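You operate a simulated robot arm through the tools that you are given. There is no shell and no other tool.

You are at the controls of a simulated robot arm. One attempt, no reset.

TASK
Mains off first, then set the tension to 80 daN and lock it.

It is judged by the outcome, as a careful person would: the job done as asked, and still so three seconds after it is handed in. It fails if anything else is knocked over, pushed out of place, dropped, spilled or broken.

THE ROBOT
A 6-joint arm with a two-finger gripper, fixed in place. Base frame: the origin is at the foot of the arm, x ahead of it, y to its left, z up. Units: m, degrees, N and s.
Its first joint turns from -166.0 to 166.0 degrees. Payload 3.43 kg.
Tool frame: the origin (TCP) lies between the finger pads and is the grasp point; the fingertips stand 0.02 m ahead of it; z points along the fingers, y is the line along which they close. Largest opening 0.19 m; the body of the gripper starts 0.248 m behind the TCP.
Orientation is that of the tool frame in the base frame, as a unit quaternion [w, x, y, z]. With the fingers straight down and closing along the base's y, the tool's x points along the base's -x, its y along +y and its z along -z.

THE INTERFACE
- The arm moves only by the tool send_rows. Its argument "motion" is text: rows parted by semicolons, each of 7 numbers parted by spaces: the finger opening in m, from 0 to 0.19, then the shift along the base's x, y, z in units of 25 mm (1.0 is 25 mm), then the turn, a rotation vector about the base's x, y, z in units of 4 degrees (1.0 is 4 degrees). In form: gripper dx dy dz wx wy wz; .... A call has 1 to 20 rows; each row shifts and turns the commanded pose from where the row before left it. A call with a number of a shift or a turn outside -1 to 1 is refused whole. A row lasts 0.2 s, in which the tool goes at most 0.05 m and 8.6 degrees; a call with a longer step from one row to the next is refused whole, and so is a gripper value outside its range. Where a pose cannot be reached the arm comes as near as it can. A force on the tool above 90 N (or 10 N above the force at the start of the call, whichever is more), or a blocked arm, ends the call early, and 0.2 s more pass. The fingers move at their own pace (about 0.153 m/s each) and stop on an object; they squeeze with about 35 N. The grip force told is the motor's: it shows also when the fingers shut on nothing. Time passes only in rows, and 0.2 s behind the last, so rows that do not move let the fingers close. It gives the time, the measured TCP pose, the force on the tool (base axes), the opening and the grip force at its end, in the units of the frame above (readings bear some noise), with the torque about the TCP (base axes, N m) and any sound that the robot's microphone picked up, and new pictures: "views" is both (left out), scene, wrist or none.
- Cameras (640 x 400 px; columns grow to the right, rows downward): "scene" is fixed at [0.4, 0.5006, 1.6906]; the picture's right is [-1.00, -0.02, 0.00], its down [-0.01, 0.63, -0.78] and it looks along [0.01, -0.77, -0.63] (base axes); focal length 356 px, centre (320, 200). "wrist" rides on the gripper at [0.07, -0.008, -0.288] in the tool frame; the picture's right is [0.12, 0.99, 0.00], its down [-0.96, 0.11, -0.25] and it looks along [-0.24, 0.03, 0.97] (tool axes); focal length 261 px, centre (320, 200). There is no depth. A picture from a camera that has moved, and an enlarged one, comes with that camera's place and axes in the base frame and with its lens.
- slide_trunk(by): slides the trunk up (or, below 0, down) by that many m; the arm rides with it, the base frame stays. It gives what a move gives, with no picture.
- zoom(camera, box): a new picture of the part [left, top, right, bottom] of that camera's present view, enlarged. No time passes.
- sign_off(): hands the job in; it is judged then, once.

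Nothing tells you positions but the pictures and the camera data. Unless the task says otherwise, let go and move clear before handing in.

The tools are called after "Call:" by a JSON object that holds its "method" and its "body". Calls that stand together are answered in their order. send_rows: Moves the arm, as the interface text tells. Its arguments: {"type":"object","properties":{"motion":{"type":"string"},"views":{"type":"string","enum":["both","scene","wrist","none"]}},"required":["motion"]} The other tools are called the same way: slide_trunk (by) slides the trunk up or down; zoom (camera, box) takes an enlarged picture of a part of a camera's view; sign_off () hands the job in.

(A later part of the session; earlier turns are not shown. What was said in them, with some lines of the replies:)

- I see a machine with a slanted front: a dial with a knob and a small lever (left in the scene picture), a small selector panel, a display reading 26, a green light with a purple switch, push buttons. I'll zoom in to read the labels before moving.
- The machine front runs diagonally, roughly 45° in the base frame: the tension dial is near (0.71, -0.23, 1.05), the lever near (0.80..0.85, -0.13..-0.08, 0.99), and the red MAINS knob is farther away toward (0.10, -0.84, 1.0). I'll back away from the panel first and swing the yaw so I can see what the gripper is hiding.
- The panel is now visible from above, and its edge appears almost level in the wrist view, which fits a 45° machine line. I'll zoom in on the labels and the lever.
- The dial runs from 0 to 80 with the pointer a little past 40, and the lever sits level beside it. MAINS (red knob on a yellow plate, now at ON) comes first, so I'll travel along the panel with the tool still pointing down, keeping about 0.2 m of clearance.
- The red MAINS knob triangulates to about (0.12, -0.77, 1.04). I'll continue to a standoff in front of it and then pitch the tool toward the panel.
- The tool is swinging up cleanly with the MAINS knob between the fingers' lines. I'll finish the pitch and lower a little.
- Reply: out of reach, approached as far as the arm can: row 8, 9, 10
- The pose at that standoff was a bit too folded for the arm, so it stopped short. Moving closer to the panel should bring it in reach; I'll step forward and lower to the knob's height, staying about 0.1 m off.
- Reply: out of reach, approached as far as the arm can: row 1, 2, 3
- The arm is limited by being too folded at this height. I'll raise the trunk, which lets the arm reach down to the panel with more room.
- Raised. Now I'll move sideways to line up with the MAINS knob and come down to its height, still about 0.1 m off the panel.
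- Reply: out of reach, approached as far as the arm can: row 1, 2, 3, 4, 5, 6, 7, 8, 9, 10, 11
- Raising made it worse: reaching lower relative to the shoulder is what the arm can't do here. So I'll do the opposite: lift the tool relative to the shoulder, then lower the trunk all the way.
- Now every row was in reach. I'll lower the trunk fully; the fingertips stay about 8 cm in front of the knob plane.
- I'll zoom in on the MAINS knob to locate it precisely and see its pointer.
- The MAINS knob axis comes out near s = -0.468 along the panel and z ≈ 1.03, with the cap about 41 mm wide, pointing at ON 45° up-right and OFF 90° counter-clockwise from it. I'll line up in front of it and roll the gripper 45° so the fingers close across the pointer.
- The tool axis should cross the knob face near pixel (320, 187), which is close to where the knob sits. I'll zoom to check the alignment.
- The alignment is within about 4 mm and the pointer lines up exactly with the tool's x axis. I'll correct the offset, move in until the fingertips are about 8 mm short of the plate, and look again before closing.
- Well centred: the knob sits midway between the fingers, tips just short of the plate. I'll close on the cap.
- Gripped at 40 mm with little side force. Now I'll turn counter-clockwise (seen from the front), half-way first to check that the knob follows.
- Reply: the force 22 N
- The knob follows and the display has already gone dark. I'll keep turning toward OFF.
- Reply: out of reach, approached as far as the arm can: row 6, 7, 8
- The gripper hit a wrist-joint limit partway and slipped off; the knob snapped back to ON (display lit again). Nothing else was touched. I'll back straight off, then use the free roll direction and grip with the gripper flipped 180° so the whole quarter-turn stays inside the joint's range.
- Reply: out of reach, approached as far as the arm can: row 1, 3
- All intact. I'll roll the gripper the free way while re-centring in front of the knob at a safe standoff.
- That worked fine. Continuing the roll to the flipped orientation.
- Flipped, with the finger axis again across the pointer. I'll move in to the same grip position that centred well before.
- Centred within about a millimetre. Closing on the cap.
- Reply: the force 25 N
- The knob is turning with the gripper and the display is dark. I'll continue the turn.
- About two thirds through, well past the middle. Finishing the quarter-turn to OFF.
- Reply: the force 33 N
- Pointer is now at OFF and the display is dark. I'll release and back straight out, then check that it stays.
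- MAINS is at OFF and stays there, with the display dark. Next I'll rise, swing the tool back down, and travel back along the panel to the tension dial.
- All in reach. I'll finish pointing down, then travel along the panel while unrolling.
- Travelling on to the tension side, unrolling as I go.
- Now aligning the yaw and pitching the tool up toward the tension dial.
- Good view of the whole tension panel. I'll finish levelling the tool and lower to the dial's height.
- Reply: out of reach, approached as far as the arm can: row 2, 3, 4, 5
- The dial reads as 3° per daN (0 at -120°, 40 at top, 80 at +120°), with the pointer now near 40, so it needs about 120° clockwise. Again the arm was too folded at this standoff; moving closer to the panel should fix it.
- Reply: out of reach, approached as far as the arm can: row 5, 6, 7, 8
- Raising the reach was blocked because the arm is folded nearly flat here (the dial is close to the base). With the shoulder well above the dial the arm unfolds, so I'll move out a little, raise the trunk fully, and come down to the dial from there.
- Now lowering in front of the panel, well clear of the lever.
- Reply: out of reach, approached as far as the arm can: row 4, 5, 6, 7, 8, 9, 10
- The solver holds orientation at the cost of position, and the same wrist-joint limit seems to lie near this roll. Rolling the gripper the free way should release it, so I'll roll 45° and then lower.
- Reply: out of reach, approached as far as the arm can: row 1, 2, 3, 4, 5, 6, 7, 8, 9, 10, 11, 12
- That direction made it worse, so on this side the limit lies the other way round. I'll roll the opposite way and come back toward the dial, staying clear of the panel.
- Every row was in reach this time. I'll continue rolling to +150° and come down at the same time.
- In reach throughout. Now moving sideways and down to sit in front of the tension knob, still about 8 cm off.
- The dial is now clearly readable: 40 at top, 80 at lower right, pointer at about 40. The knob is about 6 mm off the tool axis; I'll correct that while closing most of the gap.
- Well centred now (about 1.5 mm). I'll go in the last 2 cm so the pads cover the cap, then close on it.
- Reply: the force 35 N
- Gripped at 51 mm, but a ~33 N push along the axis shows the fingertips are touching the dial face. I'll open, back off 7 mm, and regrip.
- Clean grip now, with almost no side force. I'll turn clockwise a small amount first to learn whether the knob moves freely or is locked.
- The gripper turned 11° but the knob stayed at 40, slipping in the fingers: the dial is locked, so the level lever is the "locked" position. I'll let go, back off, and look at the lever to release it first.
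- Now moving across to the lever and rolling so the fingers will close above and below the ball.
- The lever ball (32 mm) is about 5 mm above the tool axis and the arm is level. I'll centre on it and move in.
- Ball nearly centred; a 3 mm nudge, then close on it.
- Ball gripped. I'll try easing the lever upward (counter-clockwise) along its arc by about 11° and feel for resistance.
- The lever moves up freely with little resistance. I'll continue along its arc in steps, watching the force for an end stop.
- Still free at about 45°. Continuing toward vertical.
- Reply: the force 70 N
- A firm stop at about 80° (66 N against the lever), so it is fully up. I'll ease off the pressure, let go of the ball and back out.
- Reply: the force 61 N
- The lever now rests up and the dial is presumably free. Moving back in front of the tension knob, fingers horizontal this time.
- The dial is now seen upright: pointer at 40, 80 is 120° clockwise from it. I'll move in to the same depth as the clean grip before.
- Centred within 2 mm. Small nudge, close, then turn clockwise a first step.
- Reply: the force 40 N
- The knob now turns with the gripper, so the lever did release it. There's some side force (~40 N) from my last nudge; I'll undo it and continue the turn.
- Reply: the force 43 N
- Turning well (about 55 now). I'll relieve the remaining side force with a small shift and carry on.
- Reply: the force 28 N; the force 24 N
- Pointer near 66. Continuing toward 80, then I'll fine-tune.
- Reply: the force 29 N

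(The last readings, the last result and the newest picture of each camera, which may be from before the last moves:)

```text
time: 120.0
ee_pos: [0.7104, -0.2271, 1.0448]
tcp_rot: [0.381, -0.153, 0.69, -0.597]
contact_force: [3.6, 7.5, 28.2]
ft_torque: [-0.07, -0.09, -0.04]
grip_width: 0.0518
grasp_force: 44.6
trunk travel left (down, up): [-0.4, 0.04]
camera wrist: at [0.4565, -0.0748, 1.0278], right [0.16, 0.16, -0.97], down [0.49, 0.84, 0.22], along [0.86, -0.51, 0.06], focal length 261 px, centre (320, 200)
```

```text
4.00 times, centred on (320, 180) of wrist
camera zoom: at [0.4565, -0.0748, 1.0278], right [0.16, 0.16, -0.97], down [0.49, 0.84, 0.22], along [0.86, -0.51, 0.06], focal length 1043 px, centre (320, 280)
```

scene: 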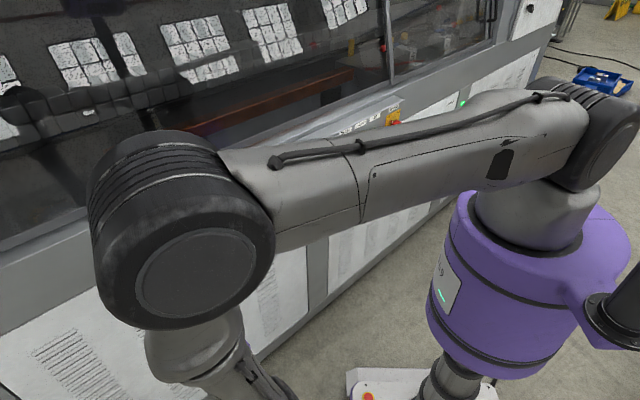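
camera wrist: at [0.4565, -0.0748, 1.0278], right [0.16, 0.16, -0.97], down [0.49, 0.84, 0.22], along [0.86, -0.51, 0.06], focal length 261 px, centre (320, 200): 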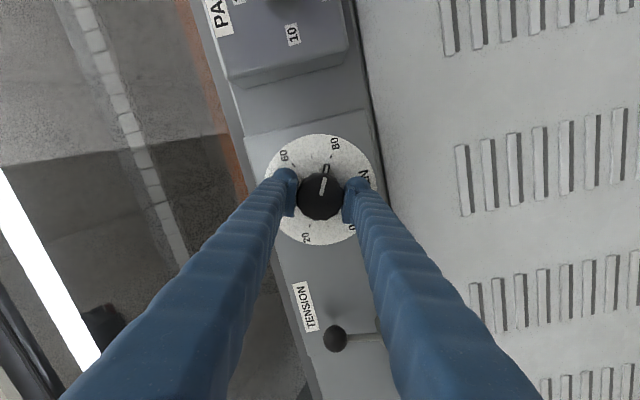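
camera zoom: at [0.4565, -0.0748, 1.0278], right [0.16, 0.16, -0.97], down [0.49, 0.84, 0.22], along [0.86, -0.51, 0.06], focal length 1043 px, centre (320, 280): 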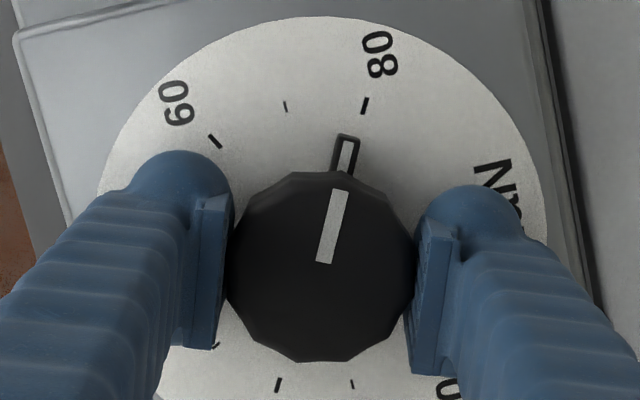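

Pointer is now just short of 80 (about 4° to go). A small step more.

Call:
{"method": "send_rows", "body": {"motion": "0.04 0 0 0.02 0.5 -0.5 0; 0.04 0 0 0 0 0 0; 0.04 0 0 0 0 0 0", "views": "wrist"}}

Call:
{"method": "zoom", "body": {"camera": "wrist", "box": [272, 130, 368, 190]}}

Call:
{"method": "zoom", "body": {"camera": "wrist", "box": [240, 130, 400, 230]}}

```text
time: 120.8
ee_pos: [0.7098, -0.2284, 1.0451]
tcp_rot: [0.395, -0.136, 0.695, -0.586]
contact_force: [-7.7, 11.3, 22.0]
ft_torque: [-0.32, -0.28, 0.32]
grip_width: 0.0514
grasp_force: 45.0
trunk travel left (down, up): [-0.4, 0.04]
camera wrist: at [0.4571, -0.0741, 1.0249], right [0.2, 0.2, -0.96], down [0.48, 0.83, 0.27], along [0.85, -0.52, 0.07], focal length 261 px, centre (320, 200)
```

wrist: 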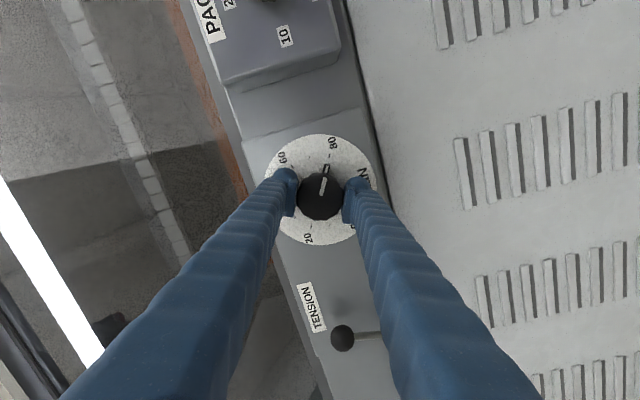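

```text
6.67 times, centred on (320, 160) of wrist
camera zoom: at [0.4571, -0.0741, 1.0249], right [0.2, 0.2, -0.96], down [0.48, 0.83, 0.27], along [0.85, -0.52, 0.07], focal length 1738 px, centre (320, 467)
```

zoom: 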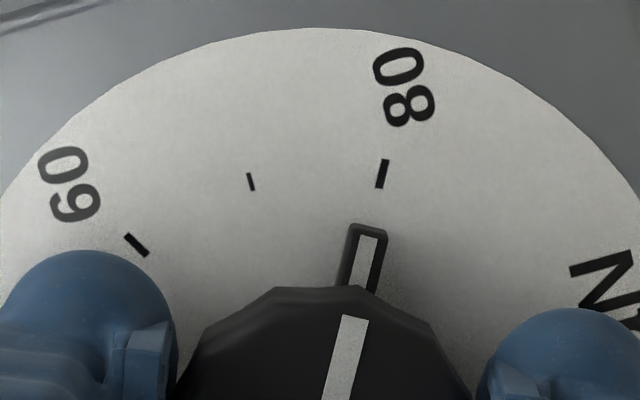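

```text
4.00 times, centred on (320, 180) of wrist
camera zoom: at [0.4571, -0.0741, 1.0249], right [0.2, 0.2, -0.96], down [0.48, 0.83, 0.27], along [0.85, -0.52, 0.07], focal length 1043 px, centre (320, 280)
```

zoom: 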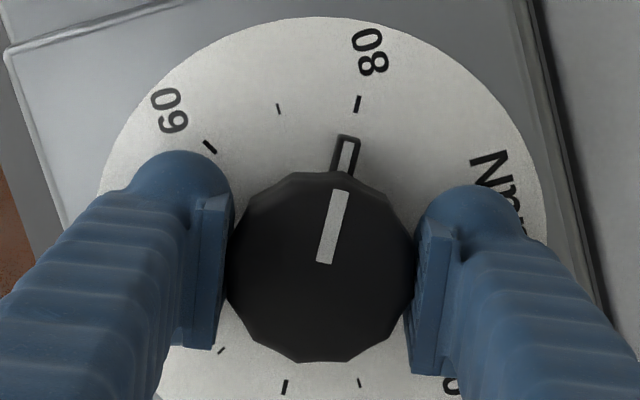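

Pointer now lines up with the 80 tick. I'll relax the leftover side force a little, release, back off and read it again.

Call:
{"method": "send_rows", "body": {"motion": "0.04 0.02 0.02 0.06 0 0 0; 0.04 0 0 0 0 0 0", "views": "none"}}

Call:
{"method": "send_rows", "body": {"motion": "0.065 0 0 0 0 0 0; 0.09 0 0 0 0 0 0; 0.09 0 0 0 0 0 0; 0.09 -0.6 0.6 0 0 0 0; 0.09 -0.8 0.8 0 0 0 0; 0.09 -0.8 0.8 0 0 0 0; 0.09 -0.8 0.8 0 0 0 0; 0.09 0 0 0 0 0 0", "views": "both"}}

Call:
{"method": "zoom", "body": {"camera": "wrist", "box": [256, 130, 384, 210]}}

```text
time: 121.4
ee_pos: [0.7102, -0.2281, 1.0448]
tcp_rot: [0.394, -0.136, 0.695, -0.586]
contact_force: [-15.0, 10.6, 2.9]
ft_torque: [-0.11, -0.05, 0.01]
grip_width: 0.0517
grasp_force: 44.8
trunk travel left (down, up): [-0.4, 0.04]
```

```text
time: 123.2
ee_pos: [0.6357, -0.1534, 1.0473]
tcp_rot: [0.394, -0.136, 0.695, -0.586]
contact_force: [0.0, 0.7, 0.3]
ft_torque: [0.01, -0.03, -0.04]
grip_width: 0.0899
grasp_force: 0.2
trunk travel left (down, up): [-0.4, 0.04]
camera wrist: at [0.3835, 0.0013, 1.0283], right [0.19, 0.2, -0.96], down [0.48, 0.83, 0.27], along [0.85, -0.52, 0.07], focal length 261 px, centre (320, 200)
```

scene: 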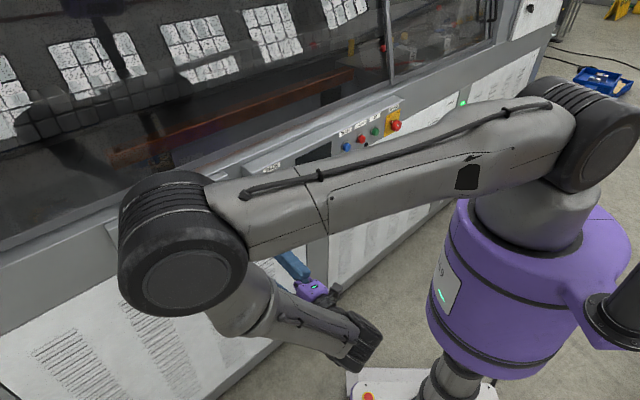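
wrist: 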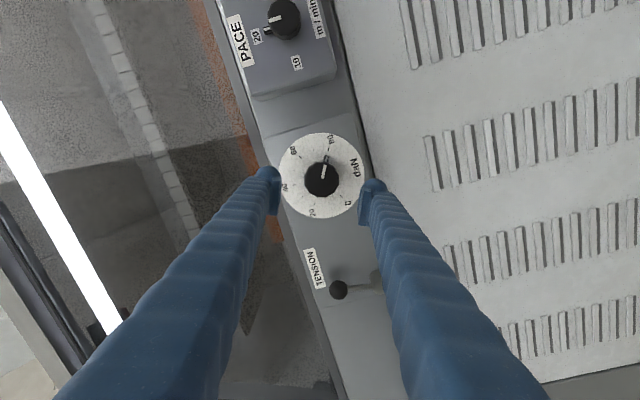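

```text
5.00 times, centred on (320, 170) of wrist
camera zoom: at [0.3835, 0.0013, 1.0283], right [0.19, 0.2, -0.96], down [0.48, 0.83, 0.27], along [0.85, -0.52, 0.07], focal length 1303 px, centre (320, 350)
```

zoom: 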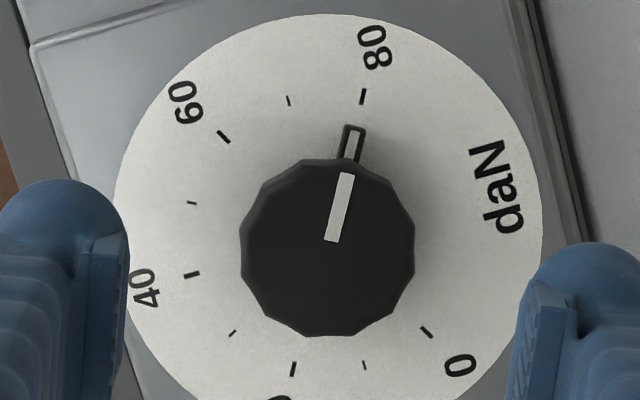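

The pointer sits on the 80 tick after release. Now for locking: back to the lever, rolling so the fingers will straddle its raised ball.

Call:
{"method": "send_rows", "body": {"motion": "0.08 0.294 0.294 0.035 -0.992 0.992 0; 0.08 0.294 0.294 0.035 -0.992 0.992 0; 0.08 0.294 0.294 0.035 -0.992 0.992 0; 0.08 0.294 0.294 0.035 -0.992 0.992 0; 0.08 0.294 0.294 0.035 -0.992 0.992 0; 0.08 0.294 0.294 0.035 -0.992 0.992 0; 0.08 0.294 0.294 0.035 -0.992 0.992 0; 0.08 0.294 0.294 0.035 -0.992 0.992 0; 0.08 0.294 0.294 0.035 -0.992 0.992 0; 0.08 0.294 0.294 0.035 -0.992 0.992 0; 0.08 0.294 0.294 0.035 -0.992 0.992 0; 0.08 0.294 0.294 0.035 -0.992 0.992 0; 0.08 0.294 0.294 0.035 -0.992 0.992 0; 0.08 0.294 0.294 0.035 -0.992 0.992 0; 0.08 0.294 0.294 0.035 -0.992 0.992 0; 0.08 0.294 0.294 0.035 -0.992 0.992 0; 0.08 0.294 0.294 0.035 -0.992 0.992 0; 0.08 0.294 0.294 0.035 -0.992 0.992 0; 0.08 0 0 0 0 0 0", "views": "wrist"}}

Call:
{"method": "zoom", "body": {"camera": "wrist", "box": [240, 120, 480, 270]}}

```text
time: 127.2
ee_pos: [0.7701, -0.0206, 1.062]
tcp_rot: [0.203, 0.622, -0.336, 0.677]
contact_force: [-0.9, 0.4, -0.6]
ft_torque: [-0.03, 0.02, 0.02]
grip_width: 0.0798
grasp_force: 0.1
trunk travel left (down, up): [-0.4, 0.04]
camera wrist: at [0.561, 0.1782, 1.1322], right [-0.7, -0.7, -0.09], down [-0.12, 0.23, -0.97], along [0.7, -0.67, -0.25], focal length 261 px, centre (320, 200)
```

wrist: 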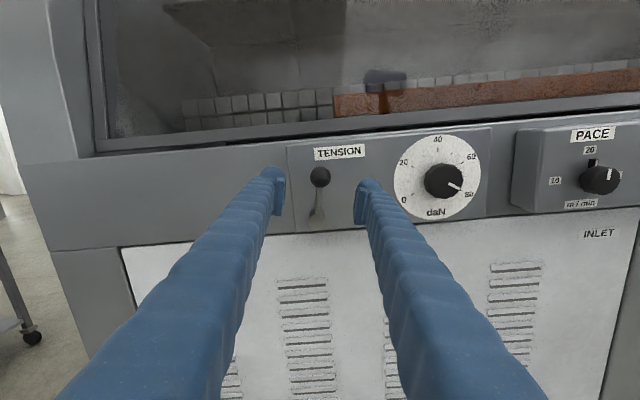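

```text
2.67 times, centred on (360, 195) of wrist
camera zoom: at [0.561, 0.1782, 1.1322], right [-0.7, -0.7, -0.09], down [-0.12, 0.23, -0.97], along [0.7, -0.67, -0.25], focal length 695 px, centre (213, 213)
```

zoom: 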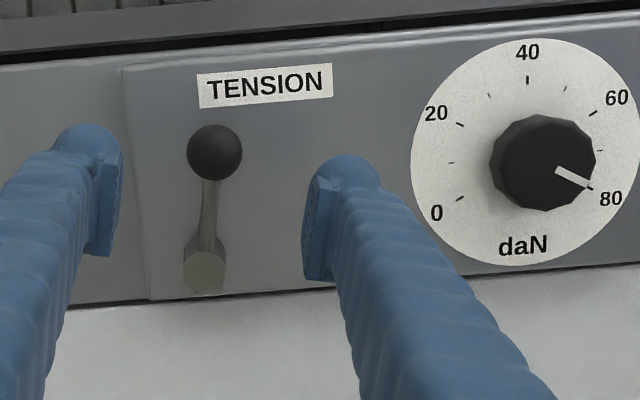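

The dial reads 80 and the lever stands at about 80° up. Moving in on the ball.

Call:
{"method": "send_rows", "body": {"motion": "0.08 0.686 -0.714 0.03 0 0 0; 0.08 0.686 -0.714 0.03 0 0 0; 0.08 0.686 -0.714 0.03 0 0 0; 0.08 0.686 -0.714 0.03 0 0 0; 0.08 0 0 0 0 0 0", "views": "wrist"}}

Call:
{"method": "zoom", "body": {"camera": "wrist", "box": [240, 140, 400, 240]}}

```text
time: 128.4
ee_pos: [0.8373, -0.0941, 1.0623]
tcp_rot: [0.202, 0.622, -0.336, 0.677]
contact_force: [-0.8, -0.5, 0.0]
ft_torque: [0.01, 0.01, 0.05]
grip_width: 0.08
grasp_force: 0.1
trunk travel left (down, up): [-0.4, 0.04]
camera wrist: at [0.6289, 0.1037, 1.1337], right [-0.7, -0.7, -0.09], down [-0.12, 0.23, -0.96], along [0.7, -0.67, -0.25], focal length 261 px, centre (320, 200)
```

wrist: 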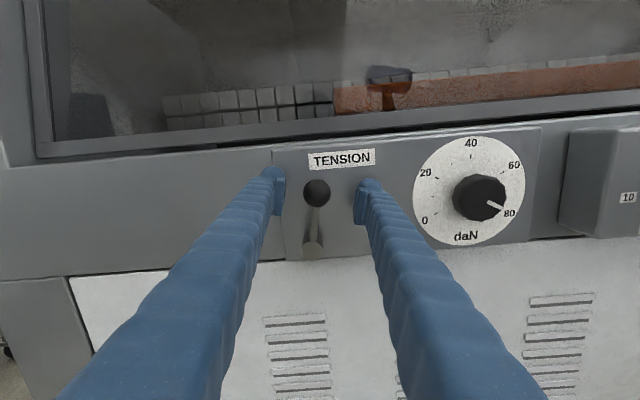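

```text
4.00 times, centred on (320, 190) of wrist
camera zoom: at [0.6289, 0.1037, 1.1337], right [-0.7, -0.7, -0.09], down [-0.12, 0.23, -0.96], along [0.7, -0.67, -0.25], focal length 1043 px, centre (320, 240)
```

zoom: 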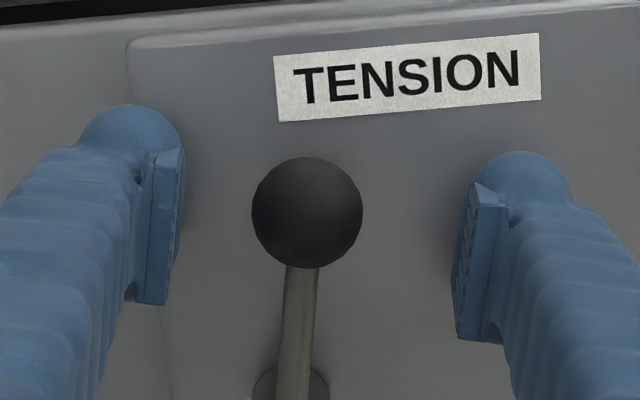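

Small 3–4 mm correction, then close on the ball.

Call:
{"method": "send_rows", "body": {"motion": "0.08 0.1 0.1 0.07 0 0 0; 0.05 0 0 0 0 0 0; 0.02 0 0 0 0 0 0; 0.02 0 0 0 0 0 0; 0.02 0 0 0 0 0 0", "views": "wrist"}}

Call:
{"method": "zoom", "body": {"camera": "wrist", "box": [240, 140, 400, 240]}}

```text
time: 129.6
ee_pos: [0.8391, -0.091, 1.0653]
tcp_rot: [0.203, 0.622, -0.337, 0.677]
contact_force: [-0.5, -2.2, -1.7]
ft_torque: [-0.03, 0.05, -0.03]
grip_width: 0.029
grasp_force: 44.6
trunk travel left (down, up): [-0.4, 0.04]
camera wrist: at [0.6315, 0.107, 1.136], right [-0.71, -0.7, -0.09], down [-0.12, 0.23, -0.96], along [0.7, -0.67, -0.25], focal length 261 px, centre (320, 200)
```

wrist: 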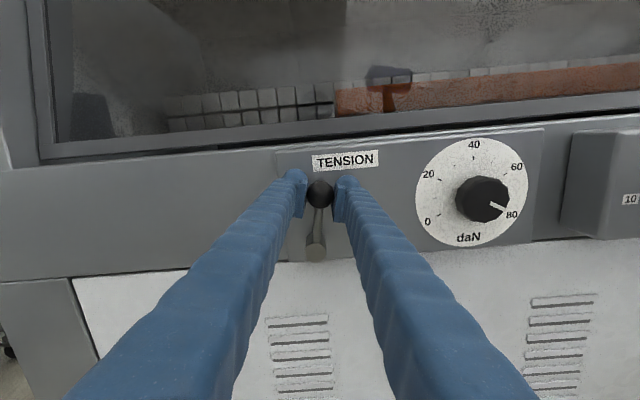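

```text
4.00 times, centred on (320, 190) of wrist
camera zoom: at [0.6315, 0.107, 1.136], right [-0.71, -0.7, -0.09], down [-0.12, 0.23, -0.96], along [0.7, -0.67, -0.25], focal length 1043 px, centre (320, 240)
```

zoom: 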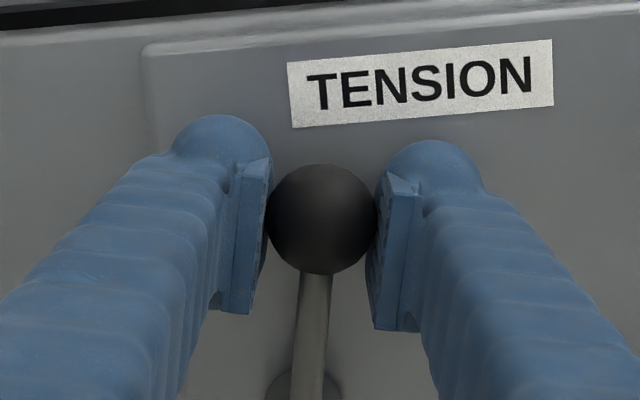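

Firmly on the ball with almost no side force. Now bringing the lever back down clockwise along its arc, in two stages.

Call:
{"method": "send_rows", "body": {"motion": "0.02 -0.1695 -0.1695 -0.0518 0.9487 -0.9487 0; 0.02 -0.1654 -0.1654 -0.074 0.9487 -0.9487 0; 0.02 -0.1598 -0.1598 -0.0955 0.9487 -0.9487 0; 0.02 -0.1528 -0.1528 -0.1162 0.9487 -0.9487 0; 0.02 -0.1444 -0.1444 -0.1359 0.9487 -0.9487 0; 0.02 -0.1348 -0.1348 -0.1544 0.9487 -0.9487 0; 0.02 -0.124 -0.124 -0.1716 0.9487 -0.9487 0; 0.02 -0.1121 -0.1121 -0.1873 0.9487 -0.9487 0", "views": "wrist"}}

```text
time: 131.4
ee_pos: [0.8113, -0.1211, 1.0422]
tcp_rot: [-0.059, 0.455, -0.542, 0.704]
contact_force: [20.7, -27.6, 9.3]
ft_torque: [0.11, -0.15, 0.09]
grip_width: 0.0289
grasp_force: 45.6
trunk travel left (down, up): [-0.4, 0.04]
camera wrist: at [0.5701, 0.0457, 1.089], right [-0.47, -0.47, -0.74], down [0.34, 0.68, -0.65], along [0.81, -0.56, -0.17], focal length 261 px, centre (320, 200)
```

wrist: 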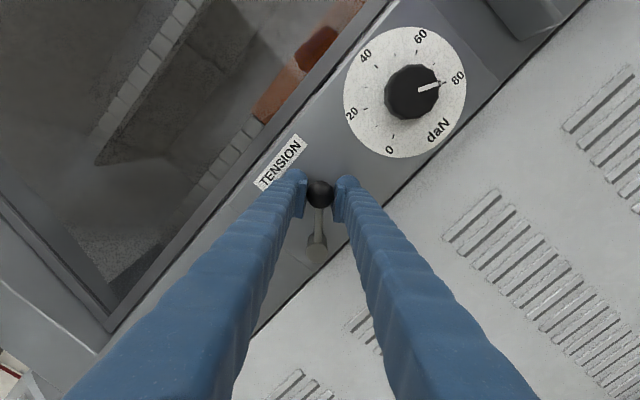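

Lever is following; a modest axial pull only. Completing the swing to level.

Call:
{"method": "send_rows", "body": {"motion": "0.02 -0.0692 -0.1292 -0.2012 0.9487 -0.9487 0; 0.02 -0.0855 -0.0855 -0.2135 0.9487 -0.9487 0; 0.02 -0.071 -0.071 -0.2238 0.9487 -0.9487 0; 0.02 -0.0558 -0.0558 -0.2323 0.9487 -0.9487 0; 0.02 -0.0403 -0.0403 -0.2386 0.9487 -0.9487 0", "views": "wrist"}}

Call:
{"method": "send_rows", "body": {"motion": "0.02 -0.0243 -0.0243 -0.2429 0.9487 -0.9487 0; 0.02 -0.0081 -0.0081 -0.245 0.9487 -0.9487 0; 0.02 0 0 0 0 0 0", "views": "wrist"}}

Call:
{"method": "zoom", "body": {"camera": "wrist", "box": [200, 0, 440, 280]}}

```text
time: 132.6
ee_pos: [0.8003, -0.1301, 1.0132]
tcp_rot: [-0.221, 0.319, -0.632, 0.671]
contact_force: [-1.0, -22.5, 1.7]
ft_torque: [-0.06, 0.02, -0.03]
grip_width: 0.0287
grasp_force: 44.8
trunk travel left (down, up): [-0.4, 0.04]
camera wrist: at [0.5495, 0.0249, 1.0333], right [-0.19, -0.18, -0.96], down [0.49, 0.84, -0.26], along [0.85, -0.52, -0.07], focal length 261 px, centre (320, 200)
```

wrist: 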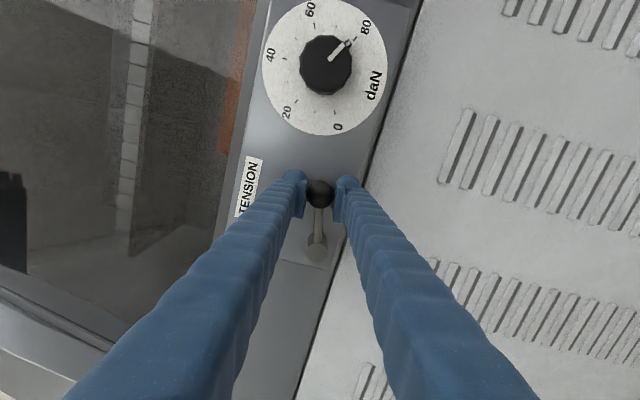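

```text
time: 133.4
ee_pos: [0.801, -0.13, 1.0022]
tcp_rot: [0.282, -0.258, 0.659, -0.647]
contact_force: [-5.8, -21.8, -7.1]
ft_torque: [-0.33, 0.24, -0.33]
grip_width: 0.029
grasp_force: 44.9
trunk travel left (down, up): [-0.4, 0.04]
camera wrist: at [0.547, 0.0224, 1.0088], right [-0.06, -0.05, -1.0], down [0.51, 0.86, -0.08], along [0.86, -0.51, -0.02], focal length 261 px, centre (320, 200)
```

wrist: 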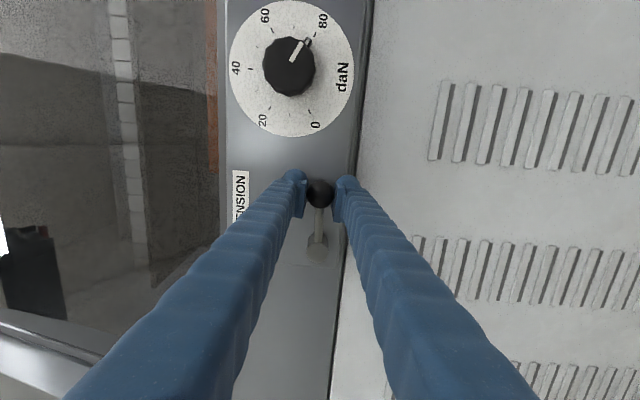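

```text
1.43 times, centred on (320, 140) of wrist
camera zoom: at [0.547, 0.0224, 1.0088], right [-0.06, -0.05, -1.0], down [0.51, 0.86, -0.08], along [0.86, -0.51, -0.02], focal length 372 px, centre (320, 286)
```

zoom: 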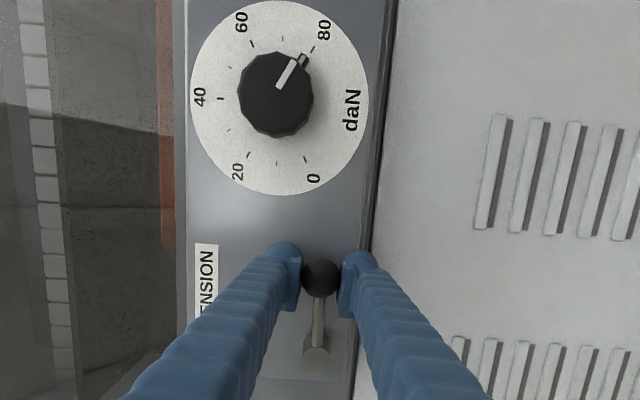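

The lever is essentially level again and the dial still shows 80. I'll press gently a couple of millimetres further to seat it against its locked position.

Call:
{"method": "send_rows", "body": {"motion": "0.02 0 0 -0.06 0.2 -0.2 0; 0.02 0 0 -0.06 0.2 -0.2 0; 0.02 0 0 0 0 0 0", "views": "wrist"}}

Call:
{"method": "zoom", "body": {"camera": "wrist", "box": [240, 150, 400, 250]}}

```text
time: 134.2
ee_pos: [0.801, -0.1306, 1.0001]
tcp_rot: [0.296, -0.245, 0.664, -0.642]
contact_force: [-5.7, -18.3, 0.0]
ft_torque: [0.0, -0.02, -0.11]
grip_width: 0.0286
grasp_force: 45.2
trunk travel left (down, up): [-0.4, 0.04]
camera wrist: at [0.5469, 0.0221, 1.0034], right [-0.03, -0.03, -1.0], down [0.51, 0.86, -0.04], along [0.86, -0.51, -0.01], focal length 261 px, centre (320, 200)
```

wrist: 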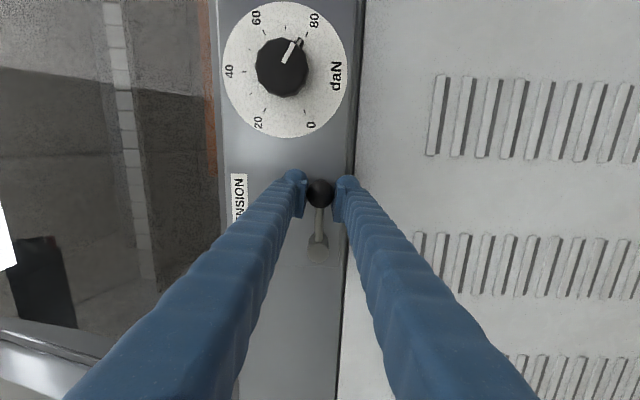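

```text
4.00 times, centred on (320, 200) of wrist
camera zoom: at [0.5469, 0.0221, 1.0034], right [-0.03, -0.03, -1.0], down [0.51, 0.86, -0.04], along [0.86, -0.51, -0.01], focal length 1043 px, centre (320, 200)
```

zoom: 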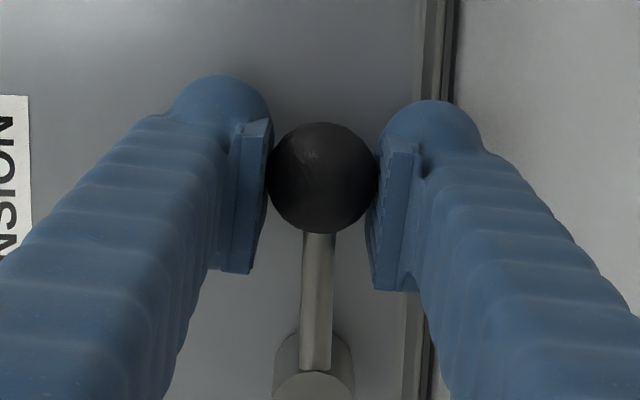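

Level with no stop felt yet. One more gentle press to see whether it seats.

Call:
{"method": "send_rows", "body": {"motion": "0.02 0 0 -0.06 0.2 -0.2 0; 0.02 0 0 -0.06 0.2 -0.2 0; 0.02 0 0 0 0 0 0", "views": "wrist"}}

Call:
{"method": "zoom", "body": {"camera": "wrist", "box": [240, 150, 400, 250]}}

```text
time: 135.0
ee_pos: [0.8018, -0.1298, 0.9999]
tcp_rot: [0.31, -0.23, 0.668, -0.636]
contact_force: [6.2, -25.1, 27.9]
ft_torque: [-0.03, -0.08, -0.33]
grip_width: 0.0287
grasp_force: 45.8
trunk travel left (down, up): [-0.4, 0.04]
camera wrist: at [0.5475, 0.0224, 0.9987], right [0.0, 0.0, -1.0], down [0.51, 0.86, 0.0], along [0.86, -0.51, 0.0], focal length 261 px, centre (320, 200)
```

wrist: 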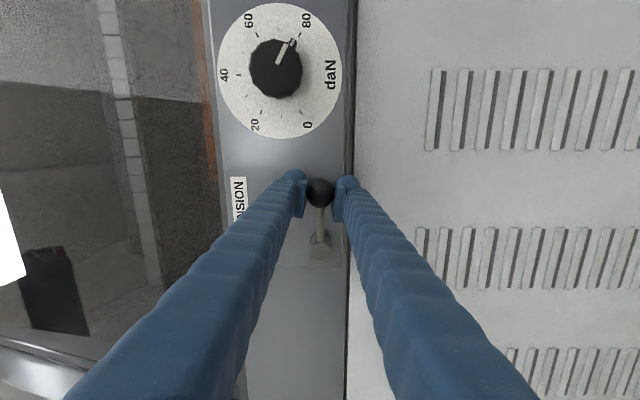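

```text
4.00 times, centred on (320, 200) of wrist
camera zoom: at [0.5475, 0.0224, 0.9987], right [0.0, 0.0, -1.0], down [0.51, 0.86, 0.0], along [0.86, -0.51, 0.0], focal length 1043 px, centre (320, 200)
```

zoom: 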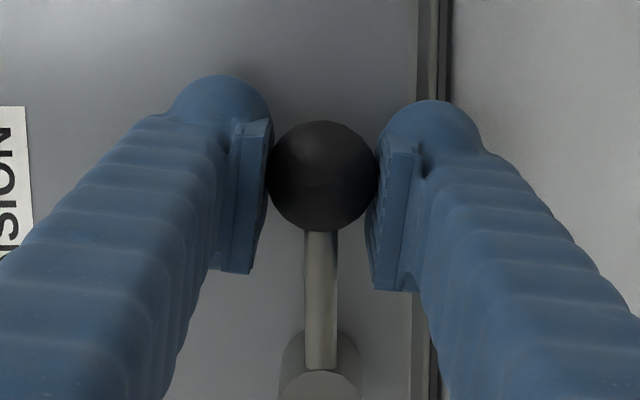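

It seats: the lever stayed put while force rose to 28 N, so it's against the locked stop. I'll open straight away, back out, and check everything.

Call:
{"method": "send_rows", "body": {"motion": "0.05 0 0 0 0 0 0; 0.08 0 0 0 0 0 0; 0.08 0 0 0 0 0 0; 0.08 -0.6 0.6 0 0 0 0; 0.08 -0.8 0.8 0 0 0 0; 0.08 -0.8 0.8 0 0 0 0; 0.08 -0.8 0.8 0 0 0 0; 0.08 0 0 0 0 0 0", "views": "both"}}

Call:
{"method": "zoom", "body": {"camera": "wrist", "box": [220, 30, 400, 240]}}

```text
time: 136.8
ee_pos: [0.7245, -0.0534, 0.9948]
tcp_rot: [0.308, -0.232, 0.668, -0.636]
contact_force: [-0.2, 0.8, 0.4]
ft_torque: [-0.04, 0.0, -0.04]
grip_width: 0.0799
grasp_force: 0.0
trunk travel left (down, up): [-0.4, 0.04]
camera wrist: at [0.471, 0.0985, 0.9951], right [0.0, 0.0, -1.0], down [0.51, 0.86, 0.0], along [0.86, -0.51, 0.0], focal length 261 px, centre (320, 200)
```

scene: 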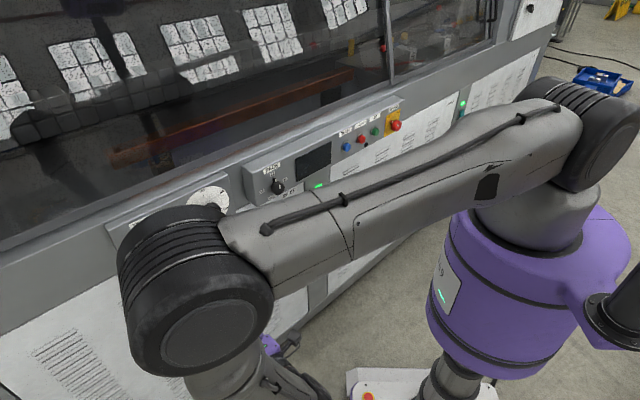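
wrist: 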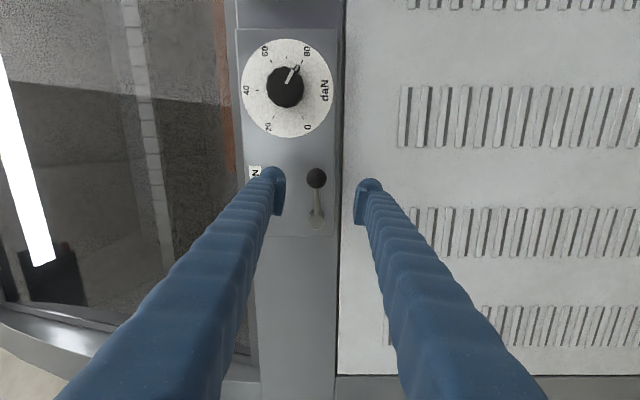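

```text
1.90 times, centred on (310, 135) of wrist
camera zoom: at [0.471, 0.0985, 0.9951], right [0.0, 0.0, -1.0], down [0.51, 0.86, 0.0], along [0.86, -0.51, 0.0], focal length 496 px, centre (339, 324)
```

zoom: 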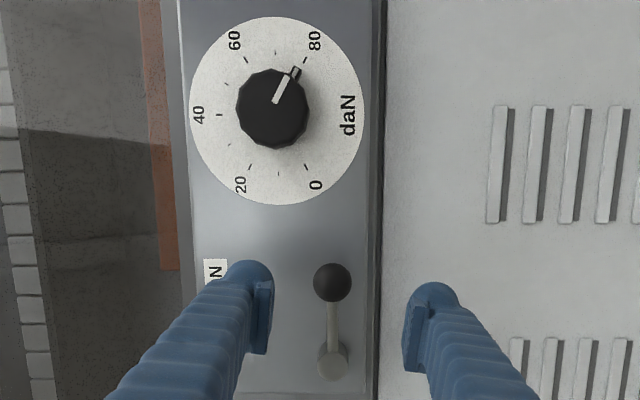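

Lever level, dial at 80, display dark. Final close checks of the dial, lever and the MAINS switch.

Call:
{"method": "zoom", "body": {"camera": "wrist", "box": [230, 35, 342, 145]}}

Call:
{"method": "zoom", "body": {"camera": "scene", "box": [280, 95, 440, 195]}}

```text
3.64 times, centred on (286, 90) of wrist
camera zoom: at [0.471, 0.0985, 0.9951], right [0.0, 0.0, -1.0], down [0.51, 0.86, 0.0], along [0.86, -0.51, 0.0], focal length 948 px, centre (444, 600)
```

zoom: 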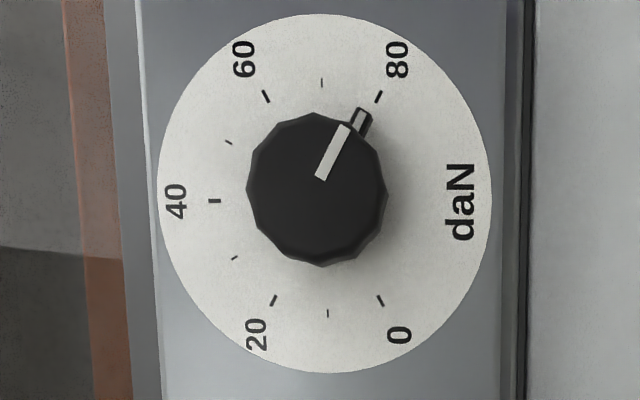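

```text
4.00 times, centred on (360, 145) of scene
camera zoom: at [0.4, 0.5006, 1.6906], right [-1.0, -0.02, 0.0], down [-0.01, 0.63, -0.78], along [0.01, -0.77, -0.63], focal length 1423 px, centre (160, 420)
```

zoom: 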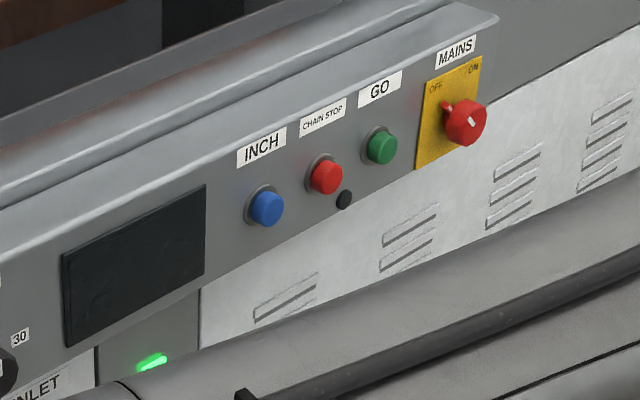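

Everything checks out: MAINS at OFF, dial on 80, lever seated level. I'll move a bit further clear before handing in.

Call:
{"method": "send_rows", "body": {"motion": "0.08 -0.3 0.5 0 0 0 0; 0.08 -0.3 0.5 0 0 0 0; 0.08 -0.3 0.5 0 0 0 0; 0.08 -0.3 0.5 0 0 0 0; 0.08 0 0 0 0 0 0; 0.08 0 0 0 0 0 0", "views": "both"}}

Call:
{"method": "zoom", "body": {"camera": "wrist", "box": [220, 10, 400, 240]}}

```text
time: 138.2
ee_pos: [0.6957, -0.0051, 0.9943]
tcp_rot: [0.309, -0.232, 0.669, -0.635]
contact_force: [-0.5, 0.1, -0.7]
ft_torque: [-0.01, -0.02, 0.02]
grip_width: 0.0802
grasp_force: 0.0
trunk travel left (down, up): [-0.4, 0.04]
camera wrist: at [0.4413, 0.1467, 0.9959], right [0.0, 0.0, -1.0], down [0.51, 0.86, 0.0], along [0.86, -0.51, 0.0], focal length 261 px, centre (320, 200)
```

scene: 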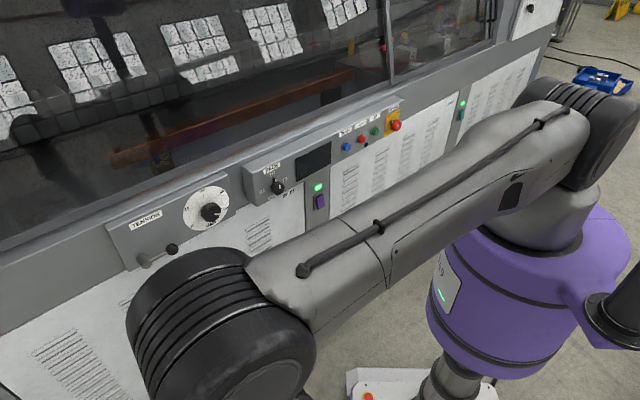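
wrist: 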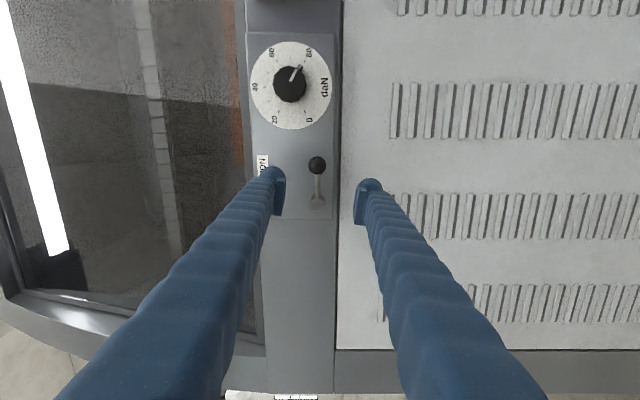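

```text
1.74 times, centred on (310, 125) of wrist
camera zoom: at [0.4413, 0.1467, 0.9959], right [0.0, 0.0, -1.0], down [0.51, 0.86, 0.0], along [0.86, -0.51, 0.0], focal length 453 px, centre (337, 330)
```

zoom: 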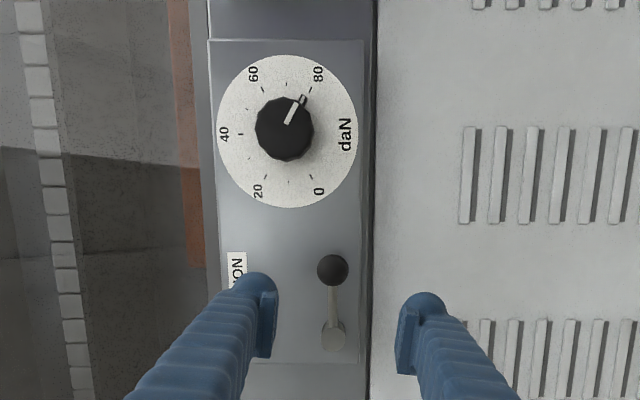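

The scene camera now sees the tension panel too; one last look from there.

Call:
{"method": "zoom", "body": {"camera": "scene", "box": [130, 175, 250, 275]}}

```text
4.00 times, centred on (190, 225) of scene
camera zoom: at [0.4, 0.5006, 1.6906], right [-1.0, -0.02, 0.0], down [-0.01, 0.63, -0.78], along [0.01, -0.77, -0.63], focal length 1423 px, centre (840, 100)
```

zoom: 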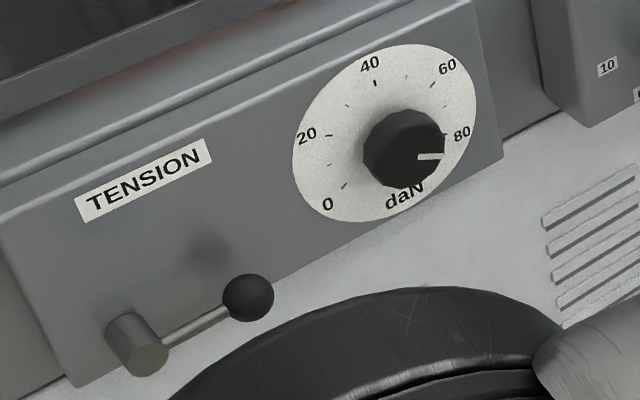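

The MAINS switch is at OFF with the display dark. The tension pointer is at 80 daN, the lever is back against its level locked stop, and the gripper is clear of the panel. I'm handing the job in.

Call:
{"method": "sign_off", "body": {}}

```text
The job is handed in.
```

The mains is off, the tension is set to 80 daN, and the lever is back in its locked position. I've handed the job in.

- **Mains:** I turned the red MAINS switch to OFF first. My first try slipped off partway and the switch snapped back to ON. The second try held: the switch stayed at OFF and the display stayed dark.
- **Tension:** the dial would not turn at first because the lever was locking it. I raised the lever to release the dial and turned it from about 40. The pointer now sits on the 80 mark; my readings put it between 79.5 and 80 daN.
- **Lock:** I brought the lever back down until it pressed against its stop, level as it was at the start. I did not try turning the knob again afterwards to confirm that it holds.

Apart from the mains switch, the tension knob and the lever, nothing on the panel was moved. The fingertips pressed briefly on the tension dial face with about 33 N, with no visible effect. The gripper is open and clear of the panel.
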